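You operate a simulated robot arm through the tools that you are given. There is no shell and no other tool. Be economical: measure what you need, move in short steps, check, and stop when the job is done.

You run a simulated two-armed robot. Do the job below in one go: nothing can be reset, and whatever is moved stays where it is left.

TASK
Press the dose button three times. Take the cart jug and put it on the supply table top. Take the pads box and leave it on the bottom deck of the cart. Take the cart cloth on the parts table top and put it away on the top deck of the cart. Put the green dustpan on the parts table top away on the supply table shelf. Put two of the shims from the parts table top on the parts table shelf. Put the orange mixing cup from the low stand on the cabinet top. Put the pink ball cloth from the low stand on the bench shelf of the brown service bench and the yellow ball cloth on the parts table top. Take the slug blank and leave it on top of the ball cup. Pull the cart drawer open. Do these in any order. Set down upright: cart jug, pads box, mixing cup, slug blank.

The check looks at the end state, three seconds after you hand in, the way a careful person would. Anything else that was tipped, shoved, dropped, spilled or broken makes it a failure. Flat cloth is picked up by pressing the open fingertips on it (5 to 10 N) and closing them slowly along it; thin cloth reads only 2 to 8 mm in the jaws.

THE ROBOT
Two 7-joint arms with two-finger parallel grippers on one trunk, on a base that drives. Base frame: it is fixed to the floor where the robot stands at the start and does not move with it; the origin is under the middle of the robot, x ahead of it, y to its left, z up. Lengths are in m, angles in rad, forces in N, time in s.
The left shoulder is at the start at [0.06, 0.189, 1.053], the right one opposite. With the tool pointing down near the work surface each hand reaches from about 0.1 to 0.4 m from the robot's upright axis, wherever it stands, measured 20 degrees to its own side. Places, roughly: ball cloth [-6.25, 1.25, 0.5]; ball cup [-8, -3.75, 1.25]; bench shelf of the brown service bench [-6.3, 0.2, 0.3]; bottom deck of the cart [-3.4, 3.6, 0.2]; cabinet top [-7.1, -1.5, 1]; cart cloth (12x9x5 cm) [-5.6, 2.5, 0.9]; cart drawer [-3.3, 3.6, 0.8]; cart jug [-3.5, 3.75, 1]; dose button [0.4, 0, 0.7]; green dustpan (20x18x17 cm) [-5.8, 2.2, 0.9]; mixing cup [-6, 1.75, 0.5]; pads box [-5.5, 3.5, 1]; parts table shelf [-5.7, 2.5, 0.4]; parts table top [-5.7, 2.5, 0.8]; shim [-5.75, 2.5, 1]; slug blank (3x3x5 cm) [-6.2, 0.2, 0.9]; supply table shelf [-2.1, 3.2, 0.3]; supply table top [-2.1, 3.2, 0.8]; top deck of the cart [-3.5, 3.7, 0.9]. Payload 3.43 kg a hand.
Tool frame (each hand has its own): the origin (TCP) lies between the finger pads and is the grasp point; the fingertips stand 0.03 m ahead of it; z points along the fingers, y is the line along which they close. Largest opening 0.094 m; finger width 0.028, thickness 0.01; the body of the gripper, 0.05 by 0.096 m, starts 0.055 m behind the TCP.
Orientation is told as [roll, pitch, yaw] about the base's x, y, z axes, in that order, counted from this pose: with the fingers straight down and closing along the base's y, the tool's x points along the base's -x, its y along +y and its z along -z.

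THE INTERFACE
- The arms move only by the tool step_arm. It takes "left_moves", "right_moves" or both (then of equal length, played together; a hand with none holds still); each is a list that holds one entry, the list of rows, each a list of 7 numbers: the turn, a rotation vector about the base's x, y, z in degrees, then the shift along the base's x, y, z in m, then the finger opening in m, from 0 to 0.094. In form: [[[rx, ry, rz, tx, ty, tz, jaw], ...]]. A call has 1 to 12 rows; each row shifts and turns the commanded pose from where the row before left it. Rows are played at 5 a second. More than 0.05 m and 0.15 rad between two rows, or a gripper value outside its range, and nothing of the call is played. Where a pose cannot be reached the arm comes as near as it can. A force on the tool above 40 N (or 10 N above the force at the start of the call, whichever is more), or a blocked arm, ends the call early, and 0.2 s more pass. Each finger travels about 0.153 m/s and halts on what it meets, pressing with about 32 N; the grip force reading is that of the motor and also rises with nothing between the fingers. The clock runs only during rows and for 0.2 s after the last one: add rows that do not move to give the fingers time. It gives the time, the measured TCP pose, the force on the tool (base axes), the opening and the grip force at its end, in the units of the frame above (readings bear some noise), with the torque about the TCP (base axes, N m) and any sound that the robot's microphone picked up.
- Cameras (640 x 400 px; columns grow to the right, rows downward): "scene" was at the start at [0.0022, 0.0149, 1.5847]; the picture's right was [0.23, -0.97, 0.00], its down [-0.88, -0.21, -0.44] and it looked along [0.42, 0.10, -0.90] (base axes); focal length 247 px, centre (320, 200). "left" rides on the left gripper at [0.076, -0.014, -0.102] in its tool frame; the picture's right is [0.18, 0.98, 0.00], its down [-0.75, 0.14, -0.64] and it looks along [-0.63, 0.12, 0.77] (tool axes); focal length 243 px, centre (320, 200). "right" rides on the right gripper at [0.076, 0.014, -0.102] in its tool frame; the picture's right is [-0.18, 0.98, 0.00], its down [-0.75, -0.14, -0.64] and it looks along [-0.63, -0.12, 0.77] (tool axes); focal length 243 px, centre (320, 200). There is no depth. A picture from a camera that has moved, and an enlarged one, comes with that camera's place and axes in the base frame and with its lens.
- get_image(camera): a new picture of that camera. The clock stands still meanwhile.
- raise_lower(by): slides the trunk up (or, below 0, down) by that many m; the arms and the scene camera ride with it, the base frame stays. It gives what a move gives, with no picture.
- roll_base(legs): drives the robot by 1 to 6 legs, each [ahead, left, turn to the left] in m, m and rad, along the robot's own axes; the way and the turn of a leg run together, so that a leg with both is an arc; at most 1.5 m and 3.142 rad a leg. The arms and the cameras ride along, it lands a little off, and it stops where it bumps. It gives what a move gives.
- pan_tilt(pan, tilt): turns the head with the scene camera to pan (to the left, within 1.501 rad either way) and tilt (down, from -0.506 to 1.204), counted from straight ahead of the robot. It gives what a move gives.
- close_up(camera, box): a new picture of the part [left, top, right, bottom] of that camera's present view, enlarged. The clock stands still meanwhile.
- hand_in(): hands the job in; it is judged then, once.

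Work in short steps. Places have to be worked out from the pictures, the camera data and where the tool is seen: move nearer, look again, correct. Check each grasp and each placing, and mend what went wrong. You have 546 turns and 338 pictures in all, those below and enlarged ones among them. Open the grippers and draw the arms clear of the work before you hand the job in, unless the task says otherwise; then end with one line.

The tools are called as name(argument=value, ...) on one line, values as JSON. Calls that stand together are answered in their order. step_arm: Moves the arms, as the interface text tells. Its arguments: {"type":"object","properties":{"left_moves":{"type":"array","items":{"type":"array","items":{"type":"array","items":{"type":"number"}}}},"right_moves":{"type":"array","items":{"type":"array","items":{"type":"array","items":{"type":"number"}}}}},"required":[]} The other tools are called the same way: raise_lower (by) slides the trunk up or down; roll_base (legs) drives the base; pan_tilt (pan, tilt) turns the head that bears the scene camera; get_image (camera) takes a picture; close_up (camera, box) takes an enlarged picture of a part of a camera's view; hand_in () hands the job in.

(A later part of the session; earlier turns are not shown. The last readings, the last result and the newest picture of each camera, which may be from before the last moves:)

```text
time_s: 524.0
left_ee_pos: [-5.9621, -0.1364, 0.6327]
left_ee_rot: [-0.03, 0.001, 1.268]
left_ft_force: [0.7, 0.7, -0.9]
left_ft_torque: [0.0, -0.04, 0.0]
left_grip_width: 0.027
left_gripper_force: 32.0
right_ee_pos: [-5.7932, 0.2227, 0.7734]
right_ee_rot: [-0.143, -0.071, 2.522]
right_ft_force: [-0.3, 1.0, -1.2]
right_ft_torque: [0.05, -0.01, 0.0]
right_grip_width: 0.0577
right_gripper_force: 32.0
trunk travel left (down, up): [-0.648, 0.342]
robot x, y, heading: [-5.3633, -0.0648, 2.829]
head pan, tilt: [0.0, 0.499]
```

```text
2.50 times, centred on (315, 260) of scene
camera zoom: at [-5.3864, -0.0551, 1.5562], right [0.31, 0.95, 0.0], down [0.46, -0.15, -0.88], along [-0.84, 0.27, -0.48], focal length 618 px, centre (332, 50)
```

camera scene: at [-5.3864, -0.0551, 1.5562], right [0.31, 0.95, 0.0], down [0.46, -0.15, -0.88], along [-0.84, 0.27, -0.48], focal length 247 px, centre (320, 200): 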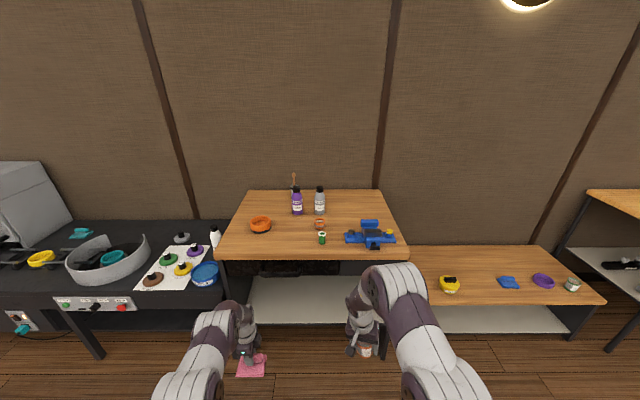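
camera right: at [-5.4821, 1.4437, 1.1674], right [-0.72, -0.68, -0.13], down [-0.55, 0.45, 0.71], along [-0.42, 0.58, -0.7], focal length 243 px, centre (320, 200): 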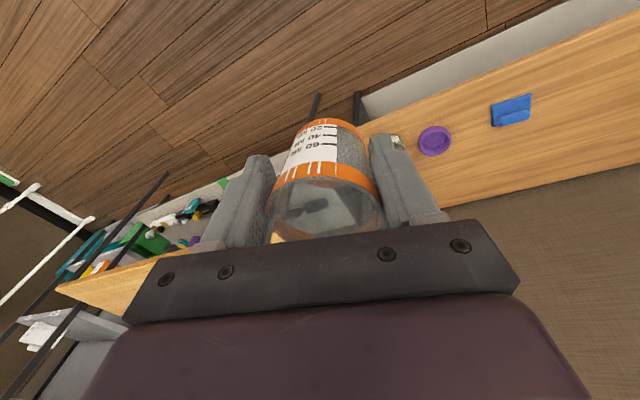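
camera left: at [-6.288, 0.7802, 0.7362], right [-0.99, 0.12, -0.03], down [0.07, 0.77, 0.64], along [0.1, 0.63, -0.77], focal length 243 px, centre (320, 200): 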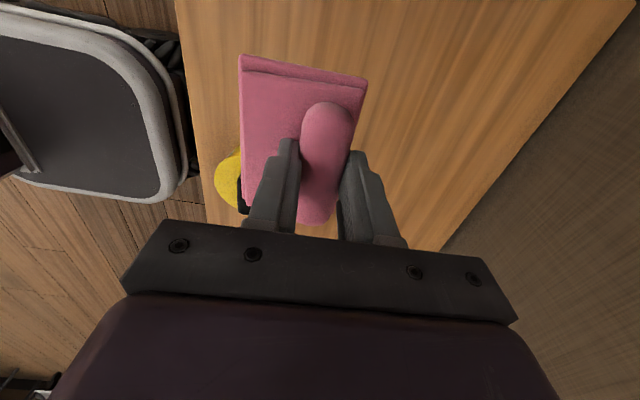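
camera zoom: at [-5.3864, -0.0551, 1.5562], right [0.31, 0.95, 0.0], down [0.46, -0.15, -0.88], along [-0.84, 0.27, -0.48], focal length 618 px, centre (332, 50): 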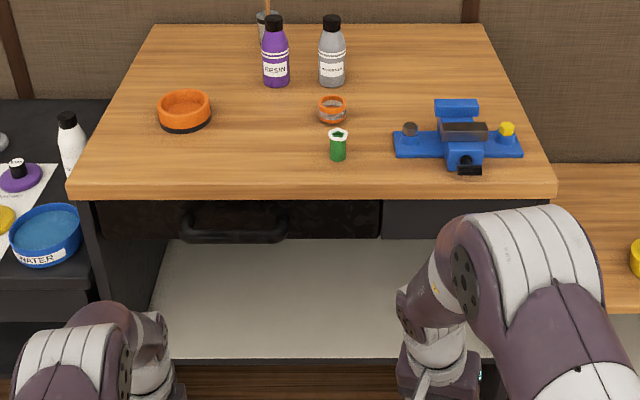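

Bench shelf is empty and open below the drawer (drawer bottom ≈0.76, shelf ≈0.32). I retract the right hand (cup) toward me, raise the left arm relative to the trunk, and then lower the trunk.

step_arm(left_moves=[[[0, 0, 0, 0, 0, 0.04, 0], [0, 0, 0, 0, 0, 0.04, 0], [0, 0, 0, 0, 0, 0.04, 0], [0, 0, 0, 0, 0, 0.04, 0], [0, 0, 0, 0, 0, 0.04, 0], [0, 0, 0, 0, 0, 0, 0]]], right_moves=[[[0, 0, 0, 0.036, -0.012, 0.01, 0.04], [0, 0, 0, 0.036, -0.012, 0.01, 0.04], [0, 0, 0, 0.036, -0.012, 0.01, 0.04], [0, 0, 0, 0.036, -0.012, 0.01, 0.04], [0, 0, 0, 0, 0, 0, 0.04], [0, 0, 0, 0, 0, 0, 0.04]]])

raise_lower(by=-0.4)

get_image(camera="scene")

get_image(camera="right")

```text
time_s: 525.4
left_ee_pos: [-5.9607, -0.138, 0.8328]
left_ee_rot: [-0.031, 0.0, 1.269]
left_ft_force: [0.0, 0.0, -0.1]
left_ft_torque: [0.02, -0.04, -0.02]
left_grip_width: 0.0264
left_gripper_force: 32.6
right_ee_pos: [-5.6498, 0.1779, 0.8126]
right_ee_rot: [-0.143, -0.069, 2.524]
right_ft_force: [0.2, 0.3, -0.5]
right_ft_torque: [0.01, -0.01, -0.02]
right_grip_width: 0.0578
right_gripper_force: 32.2
trunk travel left (down, up): [-0.648, 0.342]
robot x, y, heading: [-5.3595, -0.0661, 2.828]
head pan, tilt: [0.0, 0.499]
```

```text
time_s: 529.2
left_ee_pos: [-5.9609, -0.1376, 0.4326]
left_ee_rot: [-0.03, -0.002, 1.268]
left_ft_force: [0.3, -0.4, 0.2]
left_ft_torque: [-0.02, 0.02, -0.01]
left_grip_width: 0.0268
left_gripper_force: 32.2
right_ee_pos: [-5.6493, 0.1783, 0.4127]
right_ee_rot: [-0.143, -0.07, 2.522]
right_ft_force: [-0.3, 0.2, 0.6]
right_ft_torque: [0.0, 0.03, -0.02]
right_grip_width: 0.0576
right_gripper_force: 32.2
trunk travel left (down, up): [-0.248, 0.742]
robot x, y, heading: [-5.3585, -0.0699, 2.832]
head pan, tilt: [0.0, 0.499]
```

```text
117 pictures are left
camera scene: at [-5.3862, -0.0552, 1.1563], right [0.31, 0.95, 0.0], down [0.46, -0.15, -0.88], along [-0.84, 0.27, -0.48], focal length 247 px, centre (320, 200)
```

scene: 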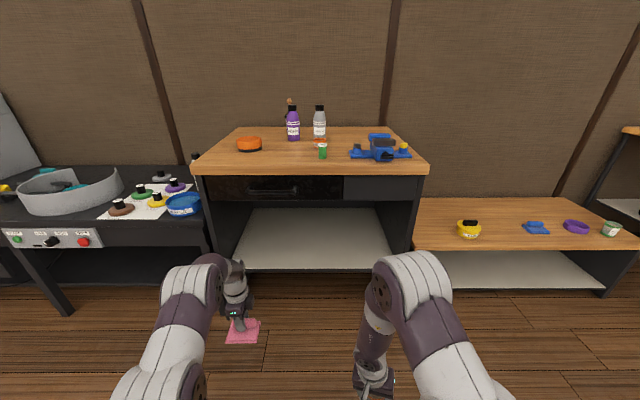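

```text
116 pictures are left
camera right: at [-5.597, 0.1051, 0.5066], right [-0.72, -0.68, -0.13], down [-0.55, 0.45, 0.71], along [-0.42, 0.58, -0.7], focal length 243 px, centre (320, 200)
```

right: 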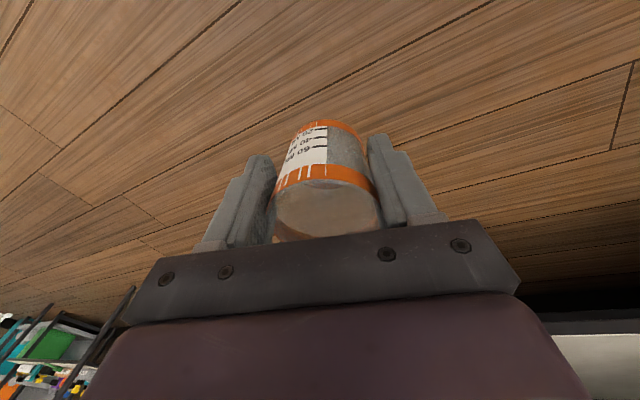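

Shelf front edge triangulates to z≈0.38, ~0.82 m ahead. I raise 6 cm and roll in part way, then check.

raise_lower(by=0.06)

roll_base(legs=[[0.22, -0.15, 0]])

get_image(camera="scene")

get_image(camera="left")

```text
time_s: 530.2
left_ee_pos: [-5.9618, -0.1374, 0.4926]
left_ee_rot: [-0.033, 0.001, 1.269]
left_ft_force: [0.2, -0.6, 0.4]
left_ft_torque: [0.04, 0.03, 0.01]
left_grip_width: 0.0266
left_gripper_force: 32.4
right_ee_pos: [-5.6488, 0.1777, 0.4729]
right_ee_rot: [-0.144, -0.07, 2.522]
right_ft_force: [0.2, 0.2, 0.3]
right_ft_torque: [0.0, -0.01, 0.0]
right_grip_width: 0.0578
right_gripper_force: 31.9
trunk travel left (down, up): [-0.308, 0.682]
robot x, y, heading: [-5.3583, -0.0667, 2.827]
head pan, tilt: [0.0, 0.499]
```

```text
time_s: 532.1
left_ee_pos: [-6.1226, 0.0744, 0.4916]
left_ee_rot: [-0.032, -0.001, 1.269]
left_ft_force: [0.0, 0.1, -1.2]
left_ft_torque: [0.02, 0.01, -0.03]
left_grip_width: 0.0268
left_gripper_force: 32.1
right_ee_pos: [-5.812, 0.3888, 0.4716]
right_ee_rot: [-0.142, -0.07, 2.524]
right_ft_force: [-0.2, 0.3, 0.0]
right_ft_torque: [-0.01, 0.02, 0.02]
right_grip_width: 0.0576
right_gripper_force: 32.1
trunk travel left (down, up): [-0.308, 0.682]
robot x, y, heading: [-5.5231, 0.148, 2.833]
head pan, tilt: [0.0, 0.499]
```

```text
115 pictures are left
camera scene: at [-5.5495, 0.1571, 1.2162], right [0.31, 0.95, 0.0], down [0.46, -0.15, -0.88], along [-0.84, 0.27, -0.48], focal length 247 px, centre (320, 200)
```

scene: 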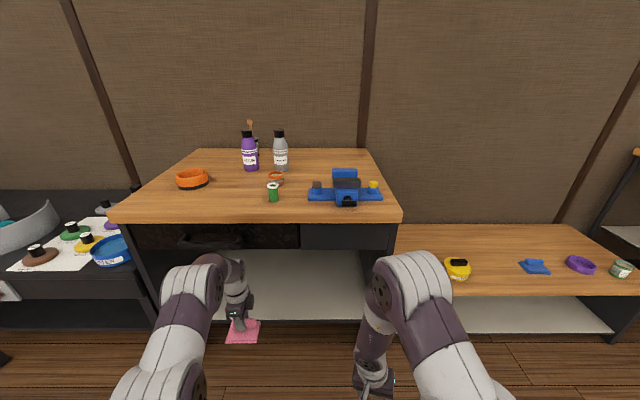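

```text
114 pictures are left
camera left: at [-6.137, -0.0021, 0.5958], right [-0.99, 0.12, -0.03], down [0.07, 0.77, 0.64], along [0.1, 0.63, -0.77], focal length 243 px, centre (320, 200)
```

left: 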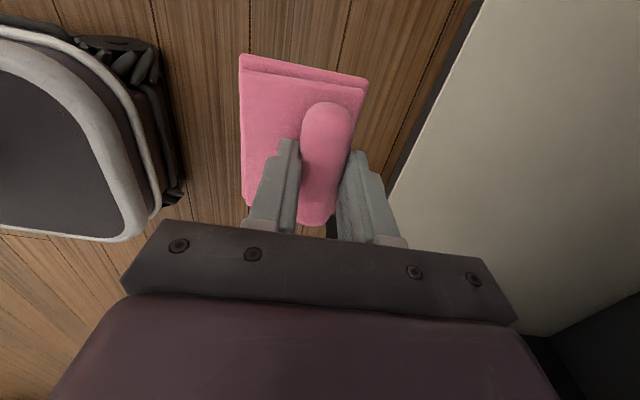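

The left elbow (z≈0.82) could touch the bench's top edge. I extend the arm 8 cm first (lowers the elbow), then roll in less.

step_arm(left_moves=[[[0, 0, 0, -0.038, 0.0125, 0, 0], [0, 0, 0, -0.038, 0.0125, 0, 0], [0, 0, 0, 0, 0, 0, 0]]])

get_image(camera="scene")

```text
time_s: 532.9
left_ee_pos: [-6.1669, 0.0914, 0.4803]
left_ee_rot: [-0.03, -0.001, 1.27]
left_ft_force: [0.5, 0.7, -0.8]
left_ft_torque: [0.0, 0.0, -0.03]
left_grip_width: 0.0268
left_gripper_force: 32.3
left hand out of reach, approached as far as the arm can: row 2
right_ee_pos: [-5.8112, 0.3886, 0.4732]
right_ee_rot: [-0.144, -0.069, 2.523]
right_ft_force: [-1.3, 0.3, -0.6]
right_ft_torque: [0.02, 0.0, 0.02]
right_grip_width: 0.0577
right_gripper_force: 32.2
trunk travel left (down, up): [-0.308, 0.682]
robot x, y, heading: [-5.5212, 0.1449, 2.83]
head pan, tilt: [0.0, 0.499]
```

```text
113 pictures are left
camera scene: at [-5.549, 0.1568, 1.2163], right [0.31, 0.95, 0.0], down [0.46, -0.15, -0.88], along [-0.84, 0.27, -0.48], focal length 247 px, centre (320, 200)
```

scene: 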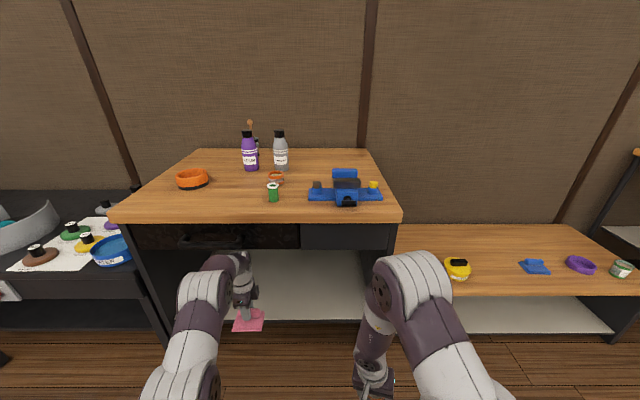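

To need less depth, I rotate the left hand back to its natural yaw, so the cloth's sheet extends sideways.

step_arm(left_moves=[[[0, 0, 8, 0.003, -0.001, 0, 0], [0, 0, 8, 0.003, -0.001, 0, 0], [0, 0, 8, 0, 0, 0, 0], [0, 0, 8, 0, 0, 0, 0], [0, 0, 8, 0, 0, 0, 0], [0, 0, 8, 0, 0, 0, 0], [0, 0, 8, 0, 0, 0, 0], [0, 0, 8, 0, 0, 0, 0], [0, 0, 8, 0, 0, 0, 0], [0, 0, 8, 0, 0, 0, 0], [0, 0, 8, 0, 0, 0, 0], [0, 0, 0, 0, 0, 0, 0]]])

get_image(camera="left")

get_image(camera="scene")

```text
time_s: 535.5
left_ee_pos: [-6.1612, 0.0914, 0.482]
left_ee_rot: [-0.032, -0.002, 2.809]
left_ft_force: [-0.2, -0.1, 0.7]
left_ft_torque: [0.02, 0.02, 0.02]
left_grip_width: 0.0264
left_gripper_force: 32.0
right_ee_pos: [-5.8122, 0.3881, 0.4726]
right_ee_rot: [-0.144, -0.07, 2.523]
right_ft_force: [-0.3, -0.1, 0.5]
right_ft_torque: [0.02, -0.03, 0.0]
right_grip_width: 0.0578
right_gripper_force: 32.0
trunk travel left (down, up): [-0.308, 0.682]
robot x, y, heading: [-5.5212, 0.1454, 2.827]
head pan, tilt: [0.0, 0.499]
```

```text
112 pictures are left
camera left: at [-6.0864, 0.0758, 0.5853], right [-0.15, -0.99, -0.03], down [-0.76, 0.1, 0.64], along [-0.63, 0.12, -0.77], focal length 243 px, centre (320, 200)
```

left: 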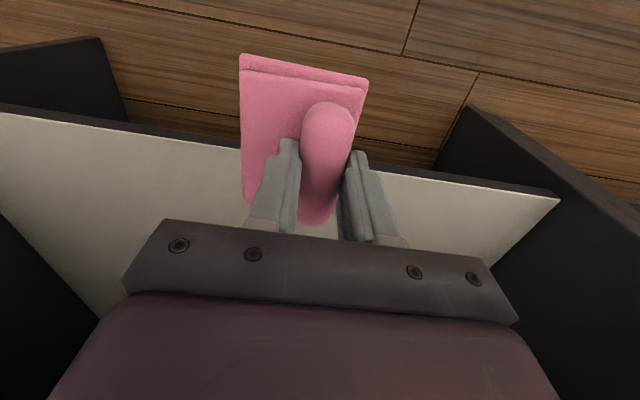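

```text
111 pictures are left
camera scene: at [-5.5492, 0.1568, 1.2162], right [0.31, 0.95, 0.0], down [0.46, -0.15, -0.88], along [-0.84, 0.27, -0.48], focal length 247 px, centre (320, 200)
```

scene: 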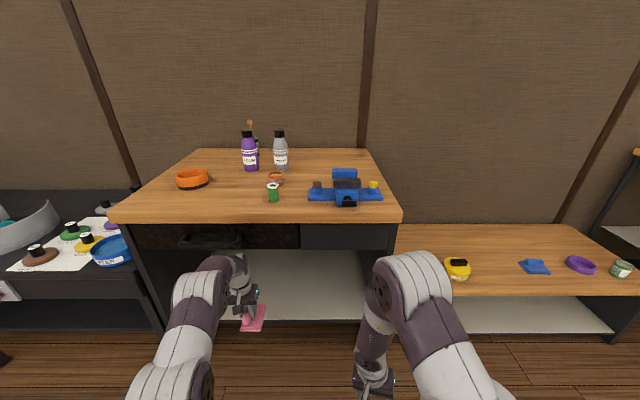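

Now only ~5 cm inside the edge is needed. I lower 3.5 cm and roll ahead 9.5 cm.

raise_lower(by=-0.035)

roll_base(legs=[[0.05, 0, 0]])

roll_base(legs=[[0.05, 0, 0]])

get_image(camera="left")

get_image(camera="scene")

```text
time_s: 536.3
left_ee_pos: [-6.161, 0.0904, 0.4468]
left_ee_rot: [-0.03, 0.001, 2.805]
left_ft_force: [-0.1, 0.0, -0.5]
left_ft_torque: [0.03, -0.02, 0.0]
left_grip_width: 0.0267
left_gripper_force: 32.4
right_ee_pos: [-5.8112, 0.3883, 0.4382]
right_ee_rot: [-0.142, -0.069, 2.523]
right_ft_force: [-0.5, -0.4, 0.1]
right_ft_torque: [0.01, 0.03, 0.03]
right_grip_width: 0.0578
right_gripper_force: 31.9
trunk travel left (down, up): [-0.273, 0.717]
robot x, y, heading: [-5.5187, 0.1474, 2.833]
head pan, tilt: [0.0, 0.499]
```

```text
time_s: 537.3
left_ee_pos: [-6.2085, 0.1068, 0.4467]
left_ee_rot: [-0.033, 0.002, 2.807]
left_ft_force: [0.5, 0.1, 0.1]
left_ft_torque: [0.0, 0.0, 0.03]
left_grip_width: 0.0267
left_gripper_force: 31.9
right_ee_pos: [-5.8603, 0.4048, 0.4372]
right_ee_rot: [-0.144, -0.07, 2.523]
right_ft_force: [0.2, 0.6, -0.3]
right_ft_torque: [0.0, 0.03, 0.04]
right_grip_width: 0.0577
right_gripper_force: 31.7
trunk travel left (down, up): [-0.273, 0.717]
robot x, y, heading: [-5.5685, 0.1601, 2.828]
head pan, tilt: [0.0, 0.499]
```

```text
time_s: 538.2
left_ee_pos: [-6.2238, 0.11, 0.4282]
left_ee_rot: [-0.039, 0.048, 2.809]
left_ft_force: [-0.6, -1.0, -0.6]
left_ft_torque: [0.01, -0.02, 0.0]
left_grip_width: 0.0267
left_gripper_force: 31.6
right_ee_pos: [-5.8913, 0.4126, 0.4378]
right_ee_rot: [-0.141, -0.07, 2.53]
right_ft_force: [0.2, -0.4, -0.6]
right_ft_torque: [-0.01, 0.03, 0.0]
right_grip_width: 0.0576
right_gripper_force: 32.1
trunk travel left (down, up): [-0.273, 0.717]
robot x, y, heading: [-5.5951, 0.1684, 2.837]
head pan, tilt: [0.0, 0.499]
stopped in leg 1: the robot was blocked; the commanded pose is now the measured one
```

```text
110 pictures are left
camera left: at [-6.1539, 0.0966, 0.5365], right [-0.14, -0.99, -0.03], down [-0.79, 0.1, 0.6], along [-0.59, 0.11, -0.8], focal length 243 px, centre (320, 200)
```

left: 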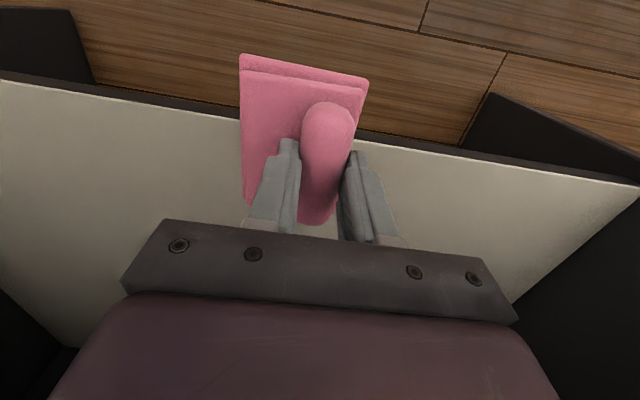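

```text
109 pictures are left
camera scene: at [-5.6271, 0.1819, 1.1816], right [0.3, 0.95, 0.0], down [0.46, -0.14, -0.88], along [-0.84, 0.27, -0.48], focal length 247 px, centre (320, 200)
```

scene: 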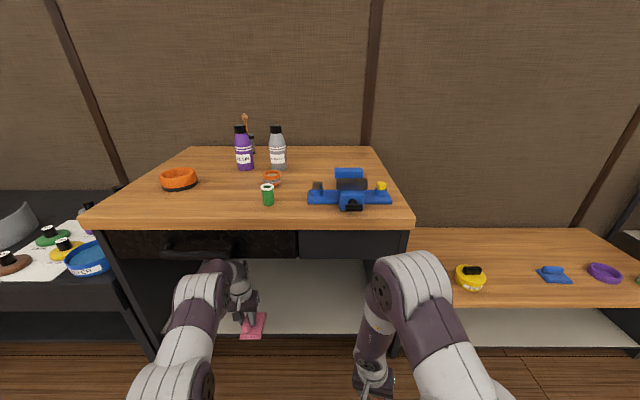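

The arm bumped the bench front (likely wrist/elbow at the drawer). I back 1.5 cm and swing the fingers forward with the wrist (30° tilt) to carry the cloth deeper.

roll_base(legs=[[-0.02, 0, 0]])

step_arm(left_moves=[[[2.29, 7.14, 0, -0.018, 0.006, 0.012, 0], [2.29, 7.14, 0, -0.018, 0.006, 0.01, 0], [0, 0, 0, 0, 0, 0, 0]]])

get_image(camera="left")

```text
time_s: 539.0
left_ee_pos: [-6.2046, 0.1038, 0.4301]
left_ee_rot: [-0.036, 0.045, 2.811]
left_ft_force: [-0.6, 0.4, -0.5]
left_ft_torque: [-0.01, 0.0, 0.03]
left_grip_width: 0.0268
left_gripper_force: 31.6
right_ee_pos: [-5.8718, 0.4067, 0.4378]
right_ee_rot: [-0.142, -0.069, 2.53]
right_ft_force: [-0.1, 0.3, -0.1]
right_ft_torque: [0.01, -0.01, 0.0]
right_grip_width: 0.0578
right_gripper_force: 32.5
trunk travel left (down, up): [-0.273, 0.717]
robot x, y, heading: [-5.579, 0.1696, 2.834]
head pan, tilt: [0.0, 0.499]
```

```text
time_s: 539.8
left_ee_pos: [-6.2404, 0.1138, 0.451]
left_ee_rot: [-0.031, -0.219, 2.81]
left_ft_force: [0.4, -0.6, 0.0]
left_ft_torque: [-0.02, 0.0, 0.04]
left_grip_width: 0.0269
left_gripper_force: 31.5
right_ee_pos: [-5.8712, 0.4073, 0.438]
right_ee_rot: [-0.141, -0.07, 2.528]
right_ft_force: [-0.1, -1.2, 0.0]
right_ft_torque: [0.04, 0.02, 0.0]
right_grip_width: 0.0578
right_gripper_force: 32.2
trunk travel left (down, up): [-0.273, 0.717]
robot x, y, heading: [-5.5834, 0.1712, 2.833]
head pan, tilt: [0.0, 0.499]
```

```text
108 pictures are left
camera left: at [-6.1469, 0.0945, 0.5359], right [-0.16, -0.99, -0.07], down [-0.62, 0.04, 0.78], along [-0.77, 0.17, -0.62], focal length 243 px, centre (320, 200)
```

left: 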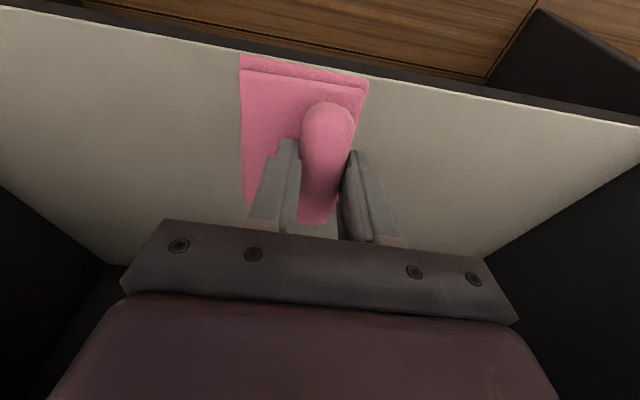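

Works well. I repeat once more.

step_arm(left_moves=[[[2.29, 7.14, 0, -0.018, 0.006, 0.006, 0], [2.29, 7.14, 0, -0.018, 0.006, 0.004, 0], [0, 0, 0, -0.01, 0.003, 0, 0], [0, 0, 0, 0, 0, 0, 0]]])

get_image(camera="left")

```text
time_s: 540.8
left_ee_pos: [-6.2877, 0.1299, 0.462]
left_ee_rot: [-0.025, -0.477, 2.809]
left_ft_force: [-0.6, 0.2, -0.5]
left_ft_torque: [-0.04, -0.03, 0.0]
left_grip_width: 0.0267
left_gripper_force: 32.1
right_ee_pos: [-5.8721, 0.4067, 0.4378]
right_ee_rot: [-0.14, -0.069, 2.529]
right_ft_force: [-0.2, 0.2, -0.5]
right_ft_torque: [-0.02, -0.02, 0.03]
right_grip_width: 0.0576
right_gripper_force: 32.2
trunk travel left (down, up): [-0.273, 0.717]
robot x, y, heading: [-5.5767, 0.165, 2.831]
head pan, tilt: [0.0, 0.499]
```

```text
107 pictures are left
camera left: at [-6.1763, 0.1033, 0.5192], right [-0.18, -0.98, -0.11], down [-0.41, -0.03, 0.91], along [-0.9, 0.21, -0.39], focal length 243 px, centre (320, 200)
```

left: 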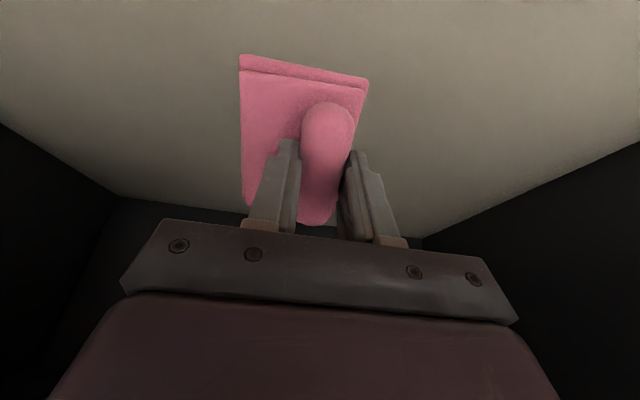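

Now ~9 cm inside. I lower to contact and release.

step_arm(left_moves=[[[0, 0, 0, 0, 0, -0.01, 0], [0, 0, 0, 0, 0, -0.01, 0], [0, 0, 0, 0, 0, -0.008, 0], [0, 0, 0, 0, 0, 0, 0]]])

```text
time_s: 541.8
left_ee_pos: [-6.2866, 0.1301, 0.4342]
left_ee_rot: [-0.024, -0.477, 2.806]
left_ft_force: [-0.5, 0.2, 0.1]
left_ft_torque: [-0.02, 0.0, 0.01]
left_grip_width: 0.0266
left_gripper_force: 32.4
right_ee_pos: [-5.8717, 0.4072, 0.4366]
right_ee_rot: [-0.142, -0.071, 2.529]
right_ft_force: [0.6, 0.8, -0.7]
right_ft_torque: [-0.01, 0.0, -0.01]
right_grip_width: 0.0575
right_gripper_force: 32.0
trunk travel left (down, up): [-0.273, 0.717]
robot x, y, heading: [-5.582, 0.166, 2.838]
head pan, tilt: [0.0, 0.499]
```

step_arm(left_moves=[[[0, 0, 0, 0, 0, -0.01, 0], [0, 0, 0, 0, 0, -0.01, 0], [0, 0, 0, 0, 0, -0.008, 0], [0, 0, 0, 0, 0, 0, 0]]])

get_image(camera="left")

```text
time_s: 542.8
left_ee_pos: [-6.2871, 0.1308, 0.4058]
left_ee_rot: [-0.025, -0.478, 2.806]
left_ft_force: [-0.6, -0.2, -0.2]
left_ft_torque: [0.0, -0.03, -0.04]
left_grip_width: 0.0268
left_gripper_force: 32.0
right_ee_pos: [-5.872, 0.4063, 0.4379]
right_ee_rot: [-0.143, -0.071, 2.53]
right_ft_force: [0.5, 0.0, -0.5]
right_ft_torque: [-0.02, 0.01, 0.0]
right_grip_width: 0.0575
right_gripper_force: 31.8
trunk travel left (down, up): [-0.273, 0.717]
robot x, y, heading: [-5.5829, 0.1662, 2.834]
head pan, tilt: [0.0, 0.499]
```

```text
106 pictures are left
camera left: at [-6.1755, 0.1047, 0.4623], right [-0.18, -0.98, -0.11], down [-0.41, -0.02, 0.91], along [-0.9, 0.21, -0.39], focal length 243 px, centre (320, 200)
```

left: 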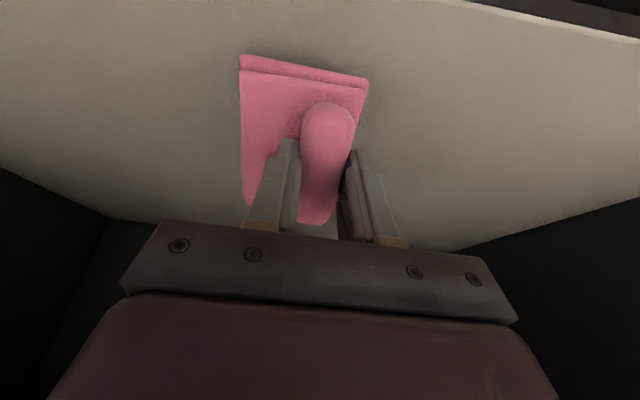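

Still above the shelf (it's lower than I estimated). Continue lowering.

step_arm(left_moves=[[[0, 0, 0, 0, 0, -0.01, 0], [0, 0, 0, 0, 0, -0.01, 0], [0, 0, 0, 0, 0, -0.01, 0], [0, 0, 0, 0, 0, 0, 0]]])

get_image(camera="left")

```text
time_s: 543.8
left_ee_pos: [-6.293, 0.1333, 0.3854]
left_ee_rot: [-0.019, -0.503, 2.805]
left_ft_force: [1.8, 1.6, 15.7]
left_ft_torque: [-0.29, -0.31, 0.09]
left_grip_width: 0.0272
left_gripper_force: 32.0
right_ee_pos: [-5.8715, 0.4072, 0.4382]
right_ee_rot: [-0.14, -0.071, 2.529]
right_ft_force: [0.8, -0.9, 0.1]
right_ft_torque: [-0.01, 0.03, 0.04]
right_grip_width: 0.0575
right_gripper_force: 32.1
trunk travel left (down, up): [-0.273, 0.717]
robot x, y, heading: [-5.5825, 0.1661, 2.835]
head pan, tilt: [0.0, 0.499]
stopped in row 4 (left hand): the force on the tool passed its limit (the readings are from after the stop); the commanded pose is now the measured one
```

```text
105 pictures are left
camera left: at [-6.1806, 0.1056, 0.4405], right [-0.18, -0.98, -0.1], down [-0.38, -0.03, 0.92], along [-0.91, 0.21, -0.37], focal length 243 px, centre (320, 200)
```

left: 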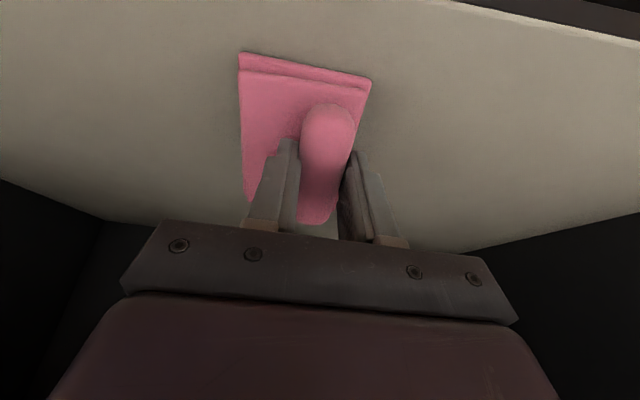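

Contact. I open; the cloth will settle flat.

step_arm(left_moves=[[[0, 0, 0, 0, 0, 0.0, 0.03], [0, 0, 0, 0, 0, 0, 0.045], [0, 0, 0, 0, 0, 0, 0.06], [0, 0, 0, 0, 0, 0, 0.075], [0, 0, 0, 0, 0, 0, 0.075]]])

get_image(camera="left")

```text
time_s: 545.0
left_ee_pos: [-6.2918, 0.1318, 0.3804]
left_ee_rot: [-0.023, -0.491, 2.808]
left_ft_force: [-1.5, 0.5, 1.0]
left_ft_torque: [0.0, -0.03, 0.0]
left_grip_width: 0.0751
left_gripper_force: 0.0
right_ee_pos: [-5.8711, 0.4059, 0.4381]
right_ee_rot: [-0.14, -0.07, 2.529]
right_ft_force: [0.0, -0.1, -0.4]
right_ft_torque: [-0.04, 0.0, -0.01]
right_grip_width: 0.0577
right_gripper_force: 31.9
trunk travel left (down, up): [-0.273, 0.717]
robot x, y, heading: [-5.58, 0.1649, 2.837]
head pan, tilt: [0.0, 0.499]
```

```text
104 pictures are left
camera left: at [-6.1796, 0.1053, 0.4371], right [-0.18, -0.98, -0.11], down [-0.39, -0.03, 0.92], along [-0.9, 0.21, -0.38], focal length 243 px, centre (320, 200)
```

left: 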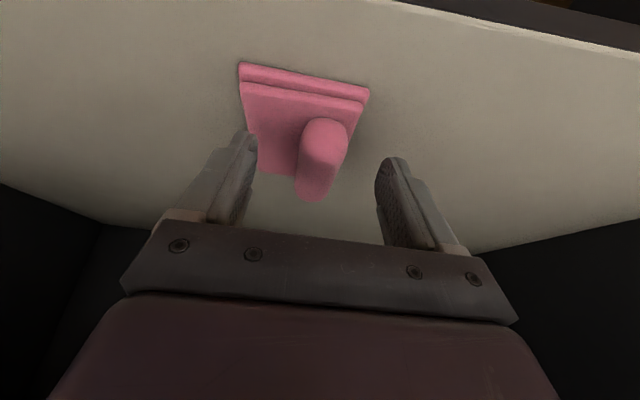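

Pink cloth lies on the bench shelf. I raise 5 cm and back straight out.

step_arm(left_moves=[[[0, 0, 0, 0, 0, 0.03, 0.075], [0, 0, 0, 0, 0, 0.03, 0.075], [0, 0, 0, 0, 0, 0, 0.075]]])

roll_base(legs=[[-0.5, 0, 0]])

get_image(camera="scene")

```text
time_s: 545.8
left_ee_pos: [-6.2901, 0.1314, 0.4423]
left_ee_rot: [-0.02, -0.492, 2.804]
left_ft_force: [0.8, 0.8, 0.1]
left_ft_torque: [0.01, 0.02, 0.0]
left_grip_width: 0.0749
left_gripper_force: 0.0
right_ee_pos: [-5.8725, 0.4064, 0.4377]
right_ee_rot: [-0.142, -0.07, 2.528]
right_ft_force: [-0.5, -0.7, -1.1]
right_ft_torque: [0.01, -0.04, 0.01]
right_grip_width: 0.0575
right_gripper_force: 32.4
trunk travel left (down, up): [-0.273, 0.717]
robot x, y, heading: [-5.5758, 0.1671, 2.837]
head pan, tilt: [0.0, 0.499]
```

```text
time_s: 548.7
left_ee_pos: [-5.8105, -0.0216, 0.4424]
left_ee_rot: [-0.021, -0.492, 2.809]
left_ft_force: [0.5, 0.3, -0.5]
left_ft_torque: [0.0, 0.0, 0.04]
left_grip_width: 0.0745
left_gripper_force: 0.1
right_ee_pos: [-5.3924, 0.2547, 0.4373]
right_ee_rot: [-0.143, -0.07, 2.531]
right_ft_force: [0.0, -0.4, 0.4]
right_ft_torque: [0.02, 0.0, 0.01]
right_grip_width: 0.0575
right_gripper_force: 32.0
trunk travel left (down, up): [-0.273, 0.717]
robot x, y, heading: [-5.0988, 0.019, 2.836]
head pan, tilt: [0.0, 0.499]
```

```text
103 pictures are left
camera scene: at [-5.1274, 0.0241, 1.1813], right [0.3, 0.95, 0.0], down [0.46, -0.14, -0.88], along [-0.84, 0.26, -0.48], focal length 247 px, centre (320, 200)
```

scene: 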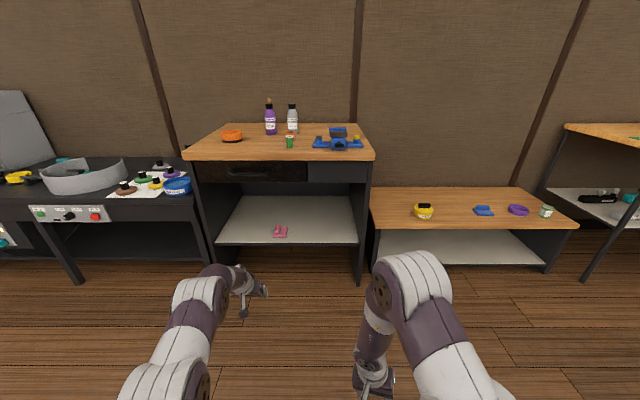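

Pink cloth is well placed. Now the slug blank on the bench top, at about [-6.211,0.22,0.885]. I raise the trunk 0.6 m and straighten the left hand.

raise_lower(by=0.4)

raise_lower(by=0.22)

step_arm(left_moves=[[[-2.2, -6.9, 0, 0.02, -0.006, 0.0, 0.06], [-2.2, -6.9, 0, 0.02, -0.006, 0, 0.06], [-2.2, -6.9, 0, 0.02, -0.006, 0, 0.06], [-2.2, -6.9, 0, 0.02, -0.006, 0, 0.06], [0, 0, 0, 0, 0, 0, 0.06]]])

roll_base(legs=[[0.35, -0.05, 0]])

pan_tilt(pan=0.0, tilt=0.7)

get_image(camera="scene")

```text
time_s: 552.5
left_ee_pos: [-5.8117, -0.0205, 0.8426]
left_ee_rot: [-0.021, -0.491, 2.808]
left_ft_force: [0.3, 0.0, 0.8]
left_ft_torque: [0.0, -0.01, -0.01]
left_grip_width: 0.0748
left_gripper_force: 0.1
right_ee_pos: [-5.3923, 0.2555, 0.8374]
right_ee_rot: [-0.142, -0.07, 2.533]
right_ft_force: [0.0, 0.3, -0.3]
right_ft_torque: [0.01, -0.01, 0.02]
right_grip_width: 0.0576
right_gripper_force: 31.7
trunk travel left (down, up): [-0.673, 0.317]
robot x, y, heading: [-5.0954, 0.0162, 2.837]
head pan, tilt: [0.0, 0.499]
```

```text
time_s: 554.9
left_ee_pos: [-5.8106, -0.0215, 1.0621]
left_ee_rot: [-0.02, -0.492, 2.808]
left_ft_force: [0.3, -0.1, -0.6]
left_ft_torque: [-0.01, 0.02, 0.0]
left_grip_width: 0.0748
left_gripper_force: 0.0
right_ee_pos: [-5.3916, 0.2543, 1.0577]
right_ee_rot: [-0.142, -0.069, 2.532]
right_ft_force: [-0.5, 0.5, -0.1]
right_ft_torque: [0.01, 0.01, -0.03]
right_grip_width: 0.0578
right_gripper_force: 32.6
trunk travel left (down, up): [-0.893, 0.097]
robot x, y, heading: [-5.0972, 0.0162, 2.841]
head pan, tilt: [0.0, 0.499]
```

```text
time_s: 556.1
left_ee_pos: [-5.7312, -0.0455, 1.0618]
left_ee_rot: [-0.032, 0.013, 2.809]
left_ft_force: [0.5, 0.2, -1.0]
left_ft_torque: [0.01, 0.0, -0.02]
left_grip_width: 0.0603
left_gripper_force: 0.1
right_ee_pos: [-5.3918, 0.2551, 1.0571]
right_ee_rot: [-0.142, -0.07, 2.529]
right_ft_force: [-0.6, 0.0, -1.3]
right_ft_torque: [0.01, 0.0, -0.01]
right_grip_width: 0.0577
right_gripper_force: 31.7
trunk travel left (down, up): [-0.893, 0.097]
robot x, y, heading: [-5.1001, 0.0174, 2.831]
head pan, tilt: [0.0, 0.499]
```

```text
time_s: 558.4
left_ee_pos: [-6.0531, 0.1089, 1.0632]
left_ee_rot: [-0.032, 0.013, 2.81]
left_ft_force: [0.5, 0.2, -0.8]
left_ft_torque: [-0.01, 0.01, -0.01]
left_grip_width: 0.0599
left_gripper_force: 0.1
right_ee_pos: [-5.7151, 0.409, 1.057]
right_ee_rot: [-0.141, -0.069, 2.527]
right_ft_force: [1.2, -1.0, -0.4]
right_ft_torque: [-0.01, -0.01, -0.02]
right_grip_width: 0.0578
right_gripper_force: 31.7
trunk travel left (down, up): [-0.893, 0.097]
robot x, y, heading: [-5.4188, 0.1696, 2.829]
head pan, tilt: [0.0, 0.499]
```

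```text
time_s: 559.1
left_ee_pos: [-6.0552, 0.1095, 1.0617]
left_ee_rot: [-0.033, 0.014, 2.808]
left_ft_force: [-0.4, -0.7, -0.1]
left_ft_torque: [-0.01, 0.0, 0.01]
left_grip_width: 0.0599
left_gripper_force: 0.0
right_ee_pos: [-5.715, 0.4086, 1.0571]
right_ee_rot: [-0.141, -0.068, 2.53]
right_ft_force: [-0.2, -1.0, -0.1]
right_ft_torque: [0.01, 0.01, -0.03]
right_grip_width: 0.0576
right_gripper_force: 32.0
trunk travel left (down, up): [-0.893, 0.097]
robot x, y, heading: [-5.422, 0.1694, 2.832]
head pan, tilt: [0.0, 0.7]
```

```text
102 pictures are left
camera scene: at [-5.4463, 0.1768, 1.7836], right [0.3, 0.95, 0.0], down [0.61, -0.19, -0.76], along [-0.73, 0.23, -0.64], focal length 247 px, centre (320, 200)
```

scene: 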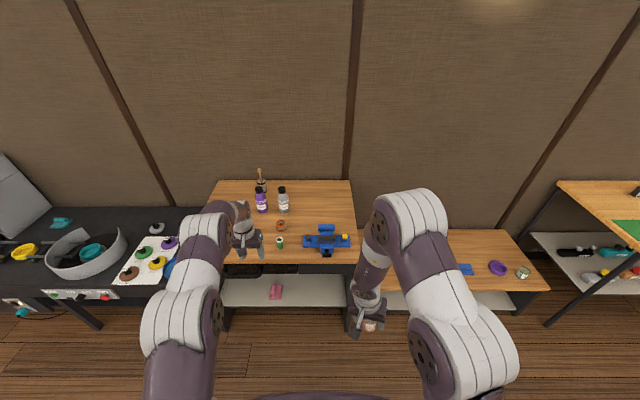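

The slug is at px (280,242). I roll ahead 0.17 and right 0.06 so the left hand is over it, and look.

roll_base(legs=[[0.15, -0.058, 0]])

get_image(camera="left")

```text
time_s: 560.5
left_ee_pos: [-6.1811, 0.2091, 1.0626]
left_ee_rot: [-0.035, 0.009, 2.806]
left_ft_force: [0.1, -0.7, 0.0]
left_ft_torque: [0.01, 0.01, 0.01]
left_grip_width: 0.06
left_gripper_force: 0.1
right_ee_pos: [-5.8408, 0.5081, 1.0593]
right_ee_rot: [-0.143, -0.072, 2.529]
right_ft_force: [0.3, -0.2, -0.5]
right_ft_torque: [0.0, 0.01, 0.01]
right_grip_width: 0.0574
right_gripper_force: 31.9
trunk travel left (down, up): [-0.893, 0.097]
robot x, y, heading: [-5.5505, 0.2701, 2.83]
head pan, tilt: [0.0, 0.7]
```

```text
101 pictures are left
camera left: at [-6.1075, 0.1953, 1.1672], right [-0.15, -0.99, -0.03], down [-0.77, 0.1, 0.63], along [-0.62, 0.12, -0.78], focal length 243 px, centre (320, 200)
```

left: 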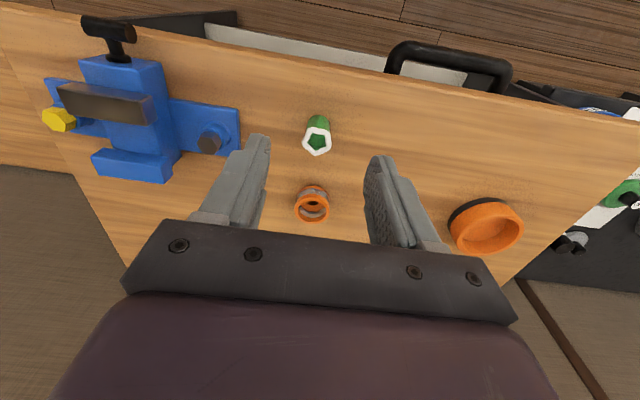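

Slug top at about [-6.228,0.225,0.91]. I move over it and descend partly.

step_arm(left_moves=[[[0, 0, 0, -0.046, 0.016, 0, 0.06], [0, 0, 0, 0, 0, -0.04, 0.06], [0, 0, 0, 0, 0, -0.04, 0.06], [0, 0, 0, 0, 0, -0.03, 0.06], [0, 0, 0, 0, 0, 0, 0.06]]])

get_image(camera="left")

```text
time_s: 561.8
left_ee_pos: [-6.2011, 0.2208, 0.9473]
left_ee_rot: [-0.032, 0.012, 2.805]
left_ft_force: [0.1, 0.1, 0.0]
left_ft_torque: [0.01, 0.0, -0.02]
left_grip_width: 0.06
left_gripper_force: 0.0
left hand out of reach, approached as far as the arm can: row 1
right_ee_pos: [-5.8416, 0.5099, 1.0579]
right_ee_rot: [-0.141, -0.07, 2.527]
right_ft_force: [0.1, 0.4, 0.0]
right_ft_torque: [-0.02, 0.01, 0.03]
right_grip_width: 0.0577
right_gripper_force: 31.9
trunk travel left (down, up): [-0.893, 0.097]
robot x, y, heading: [-5.5545, 0.2695, 2.827]
head pan, tilt: [0.0, 0.7]
```

```text
100 pictures are left
camera left: at [-6.1264, 0.2063, 1.0524], right [-0.15, -0.99, -0.03], down [-0.77, 0.1, 0.63], along [-0.62, 0.12, -0.78], focal length 243 px, centre (320, 200)
```

left: 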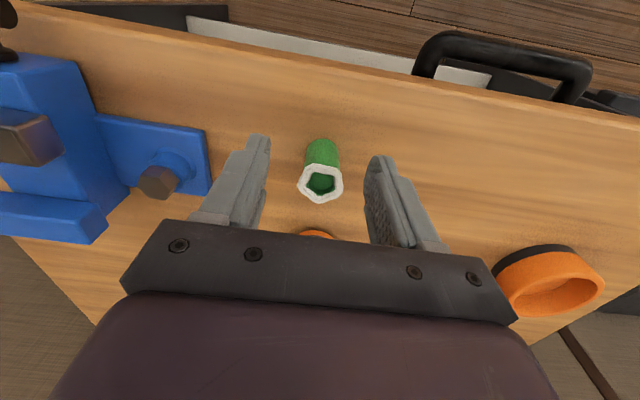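

I roll 2.5 cm ahead and descend around the slug.

roll_base(legs=[[0.024, 0, 0]])

step_arm(left_moves=[[[0, 0, 0, 0, 0, -0.02, 0.06], [0, 0, 0, 0, 0, -0.02, 0.06], [0, 0, 0, 0, 0, 0, 0.06]]])

get_image(camera="left")

```text
time_s: 562.6
left_ee_pos: [-6.2189, 0.227, 0.9507]
left_ee_rot: [-0.033, 0.009, 2.808]
left_ft_force: [0.7, 0.6, -1.2]
left_ft_torque: [0.01, 0.03, 0.01]
left_grip_width: 0.06
left_gripper_force: 0.0
right_ee_pos: [-5.8616, 0.5152, 1.0597]
right_ee_rot: [-0.14, -0.072, 2.527]
right_ft_force: [1.0, -0.2, 0.1]
right_ft_torque: [-0.01, 0.07, 0.02]
right_grip_width: 0.0576
right_gripper_force: 32.4
trunk travel left (down, up): [-0.893, 0.097]
robot x, y, heading: [-5.5749, 0.2705, 2.834]
head pan, tilt: [0.0, 0.7]
```

```text
time_s: 563.4
left_ee_pos: [-6.2243, 0.2279, 0.9066]
left_ee_rot: [-0.034, 0.013, 2.806]
left_ft_force: [0.3, -0.9, 0.2]
left_ft_torque: [-0.02, 0.02, -0.02]
left_grip_width: 0.06
left_gripper_force: 0.0
right_ee_pos: [-5.8667, 0.5173, 1.0578]
right_ee_rot: [-0.141, -0.068, 2.526]
right_ft_force: [0.2, -0.9, -0.5]
right_ft_torque: [-0.03, 0.02, 0.0]
right_grip_width: 0.0574
right_gripper_force: 31.5
trunk travel left (down, up): [-0.893, 0.097]
robot x, y, heading: [-5.5735, 0.2739, 2.832]
head pan, tilt: [0.0, 0.7]
```

```text
99 pictures are left
camera left: at [-6.1508, 0.2136, 1.0115], right [-0.15, -0.99, -0.03], down [-0.77, 0.1, 0.63], along [-0.62, 0.12, -0.78], focal length 243 px, centre (320, 200)
```

left: 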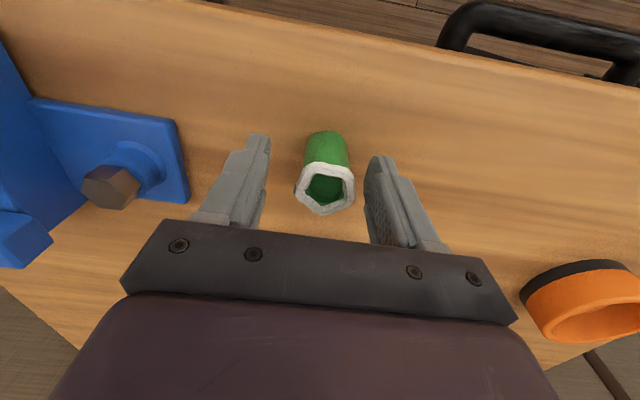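

The slug is between the fingers. I lower 8 mm and close.

step_arm(left_moves=[[[0, 0, 0, 0, 0, -0.008, 0.06], [0, 0, 0, 0, 0, 0, 0.05], [0, 0, 0, 0, 0, 0, 0.04], [0, 0, 0, 0, 0, 0, 0.03], [0, 0, 0, 0, 0, 0, 0.02], [0, 0, 0, 0, 0, 0, 0.015]]])

get_image(camera="left")

```text
time_s: 564.8
left_ee_pos: [-6.2221, 0.2269, 0.8997]
left_ee_rot: [-0.033, 0.011, 2.805]
left_ft_force: [-0.1, 0.4, -0.1]
left_ft_torque: [0.02, -0.02, -0.08]
left_grip_width: 0.0307
left_gripper_force: 31.8
right_ee_pos: [-5.8655, 0.5159, 1.0587]
right_ee_rot: [-0.143, -0.07, 2.528]
right_ft_force: [-0.1, 0.0, 0.9]
right_ft_torque: [0.01, -0.02, -0.01]
right_grip_width: 0.0577
right_gripper_force: 32.0
trunk travel left (down, up): [-0.893, 0.097]
robot x, y, heading: [-5.5729, 0.2748, 2.833]
head pan, tilt: [0.0, 0.7]
```

```text
98 pictures are left
camera left: at [-6.1491, 0.2126, 1.0038], right [-0.15, -0.99, -0.03], down [-0.77, 0.1, 0.63], along [-0.62, 0.12, -0.78], focal length 243 px, centre (320, 200)
```

left: 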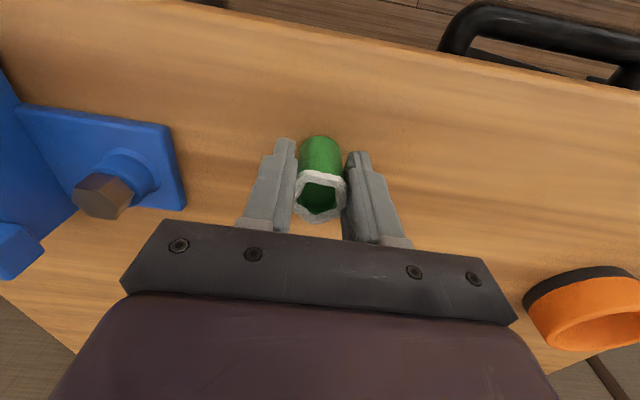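

Slug gripped (30.7 mm). I lift it, back off and look toward the cabinet and the far end.

step_arm(left_moves=[[[0, 0, 0, 0, 0, 0.02, 0.015], [0, 0, 0, 0, 0, 0.04, 0.015], [0, 0, 0, 0, 0, 0.04, 0.015], [0, 0, 0, 0, 0, 0.04, 0.015], [0, 0, 0, 0, 0, 0, 0.015]]])

roll_base(legs=[[-0.7, 0, 0]])

pan_tilt(pan=0.7, tilt=0.35)

get_image(camera="scene")

get_image(camera="left")

```text
time_s: 566.0
left_ee_pos: [-6.2246, 0.2266, 1.0403]
left_ee_rot: [-0.034, 0.014, 2.807]
left_ft_force: [0.5, 0.0, 0.0]
left_ft_torque: [-0.03, 0.05, 0.02]
left_grip_width: 0.0309
left_gripper_force: 31.9
right_ee_pos: [-5.8652, 0.517, 1.0582]
right_ee_rot: [-0.14, -0.069, 2.526]
right_ft_force: [-0.3, -0.1, -0.5]
right_ft_torque: [0.02, -0.02, -0.01]
right_grip_width: 0.0576
right_gripper_force: 32.2
trunk travel left (down, up): [-0.893, 0.097]
robot x, y, heading: [-5.5748, 0.2725, 2.834]
head pan, tilt: [0.0, 0.7]
```

```text
time_s: 569.8
left_ee_pos: [-5.565, 0.0179, 1.0398]
left_ee_rot: [-0.033, 0.016, 2.803]
left_ft_force: [-1.1, -0.1, 0.4]
left_ft_torque: [-0.03, 0.01, 0.01]
left_grip_width: 0.0304
left_gripper_force: 32.0
right_ee_pos: [-5.2062, 0.307, 1.0577]
right_ee_rot: [-0.141, -0.069, 2.526]
right_ft_force: [0.2, -0.5, 0.7]
right_ft_torque: [-0.04, -0.03, 0.02]
right_grip_width: 0.0577
right_gripper_force: 31.5
trunk travel left (down, up): [-0.893, 0.097]
robot x, y, heading: [-4.9139, 0.065, 2.835]
head pan, tilt: [0.0, 0.7]
```

```text
time_s: 570.8
left_ee_pos: [-5.5649, 0.0184, 1.0409]
left_ee_rot: [-0.032, 0.012, 2.804]
left_ft_force: [-0.3, 0.0, -0.3]
left_ft_torque: [0.01, 0.04, -0.02]
left_grip_width: 0.0305
left_gripper_force: 31.6
right_ee_pos: [-5.207, 0.3067, 1.059]
right_ee_rot: [-0.141, -0.069, 2.524]
right_ft_force: [0.5, -1.3, 0.0]
right_ft_torque: [0.01, 0.04, -0.02]
right_grip_width: 0.0574
right_gripper_force: 32.1
trunk travel left (down, up): [-0.893, 0.097]
robot x, y, heading: [-4.9171, 0.0612, 2.832]
head pan, tilt: [0.7, 0.351]
```

```text
97 pictures are left
camera scene: at [-4.943, 0.012, 1.8149], right [-0.38, 0.93, 0.0], down [0.32, 0.13, -0.94], along [-0.87, -0.35, -0.34], focal length 247 px, centre (320, 200)
```

scene: 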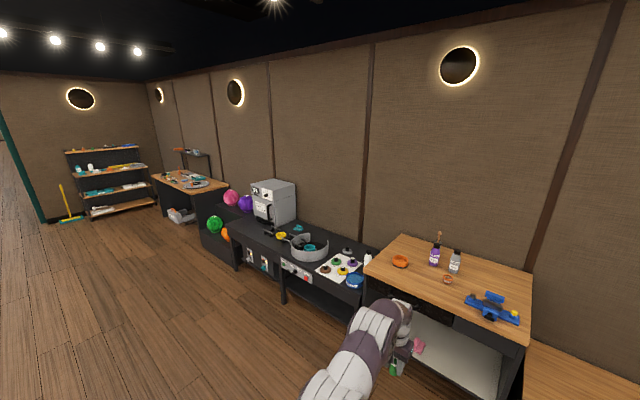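

```text
96 pictures are left
camera left: at [-5.4925, 0.0037, 1.1453], right [-0.15, -0.99, -0.03], down [-0.77, 0.1, 0.63], along [-0.62, 0.12, -0.78], focal length 243 px, centre (320, 200)
```

left: 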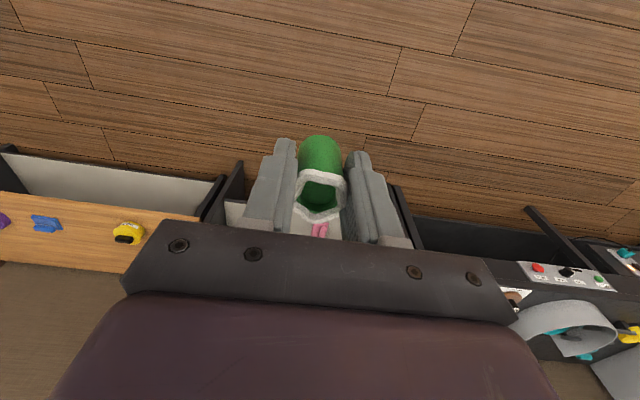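

The grey cabinet (on the counter line) and, farther, the desk with a raised rack are visible. I drive left along the wall to face the cabinet.

roll_base(legs=[[0, 0.9, 0], [0, 0.75, 0]])

pan_tilt(pan=0.1, tilt=0.4)

get_image(camera="scene")

```text
time_s: 579.2
left_ee_pos: [-6.0597, -1.57, 1.0419]
left_ee_rot: [-0.032, 0.01, 2.82]
left_ft_force: [-0.2, -0.2, 0.9]
left_ft_torque: [0.01, -0.01, -0.02]
left_grip_width: 0.0296
left_gripper_force: 31.7
right_ee_pos: [-5.7048, -1.2742, 1.058]
right_ee_rot: [-0.141, -0.071, 2.54]
right_ft_force: [-0.3, 0.1, -0.1]
right_ft_torque: [-0.02, -0.02, -0.02]
right_grip_width: 0.0575
right_gripper_force: 31.9
trunk travel left (down, up): [-0.893, 0.097]
robot x, y, heading: [-5.4115, -1.5121, 2.846]
head pan, tilt: [0.7, 0.351]
```

```text
time_s: 580.2
left_ee_pos: [-6.0596, -1.5702, 1.0417]
left_ee_rot: [-0.034, 0.012, 2.819]
left_ft_force: [0.0, -0.8, -0.8]
left_ft_torque: [0.02, -0.01, 0.0]
left_grip_width: 0.0298
left_gripper_force: 32.2
right_ee_pos: [-5.7054, -1.2751, 1.0584]
right_ee_rot: [-0.142, -0.071, 2.539]
right_ft_force: [0.5, 0.2, -0.8]
right_ft_torque: [0.01, 0.04, -0.01]
right_grip_width: 0.0577
right_gripper_force: 31.7
trunk travel left (down, up): [-0.893, 0.097]
robot x, y, heading: [-5.4077, -1.5166, 2.848]
head pan, tilt: [0.099, 0.4]
```

```text
95 pictures are left
camera scene: at [-5.442, -1.5116, 1.8104], right [0.19, 0.98, 0.0], down [0.38, -0.08, -0.92], along [-0.9, 0.18, -0.39], focal length 247 px, centre (320, 200)
```

scene: 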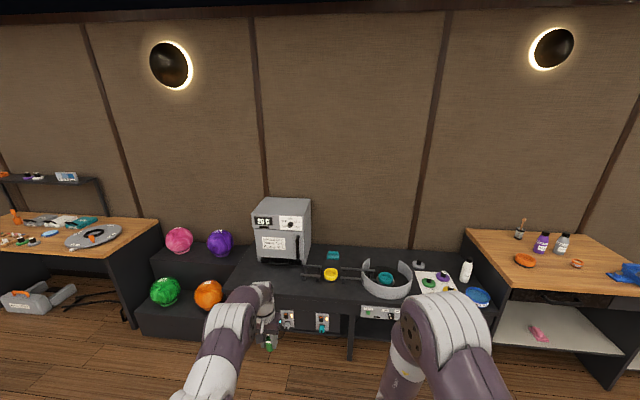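

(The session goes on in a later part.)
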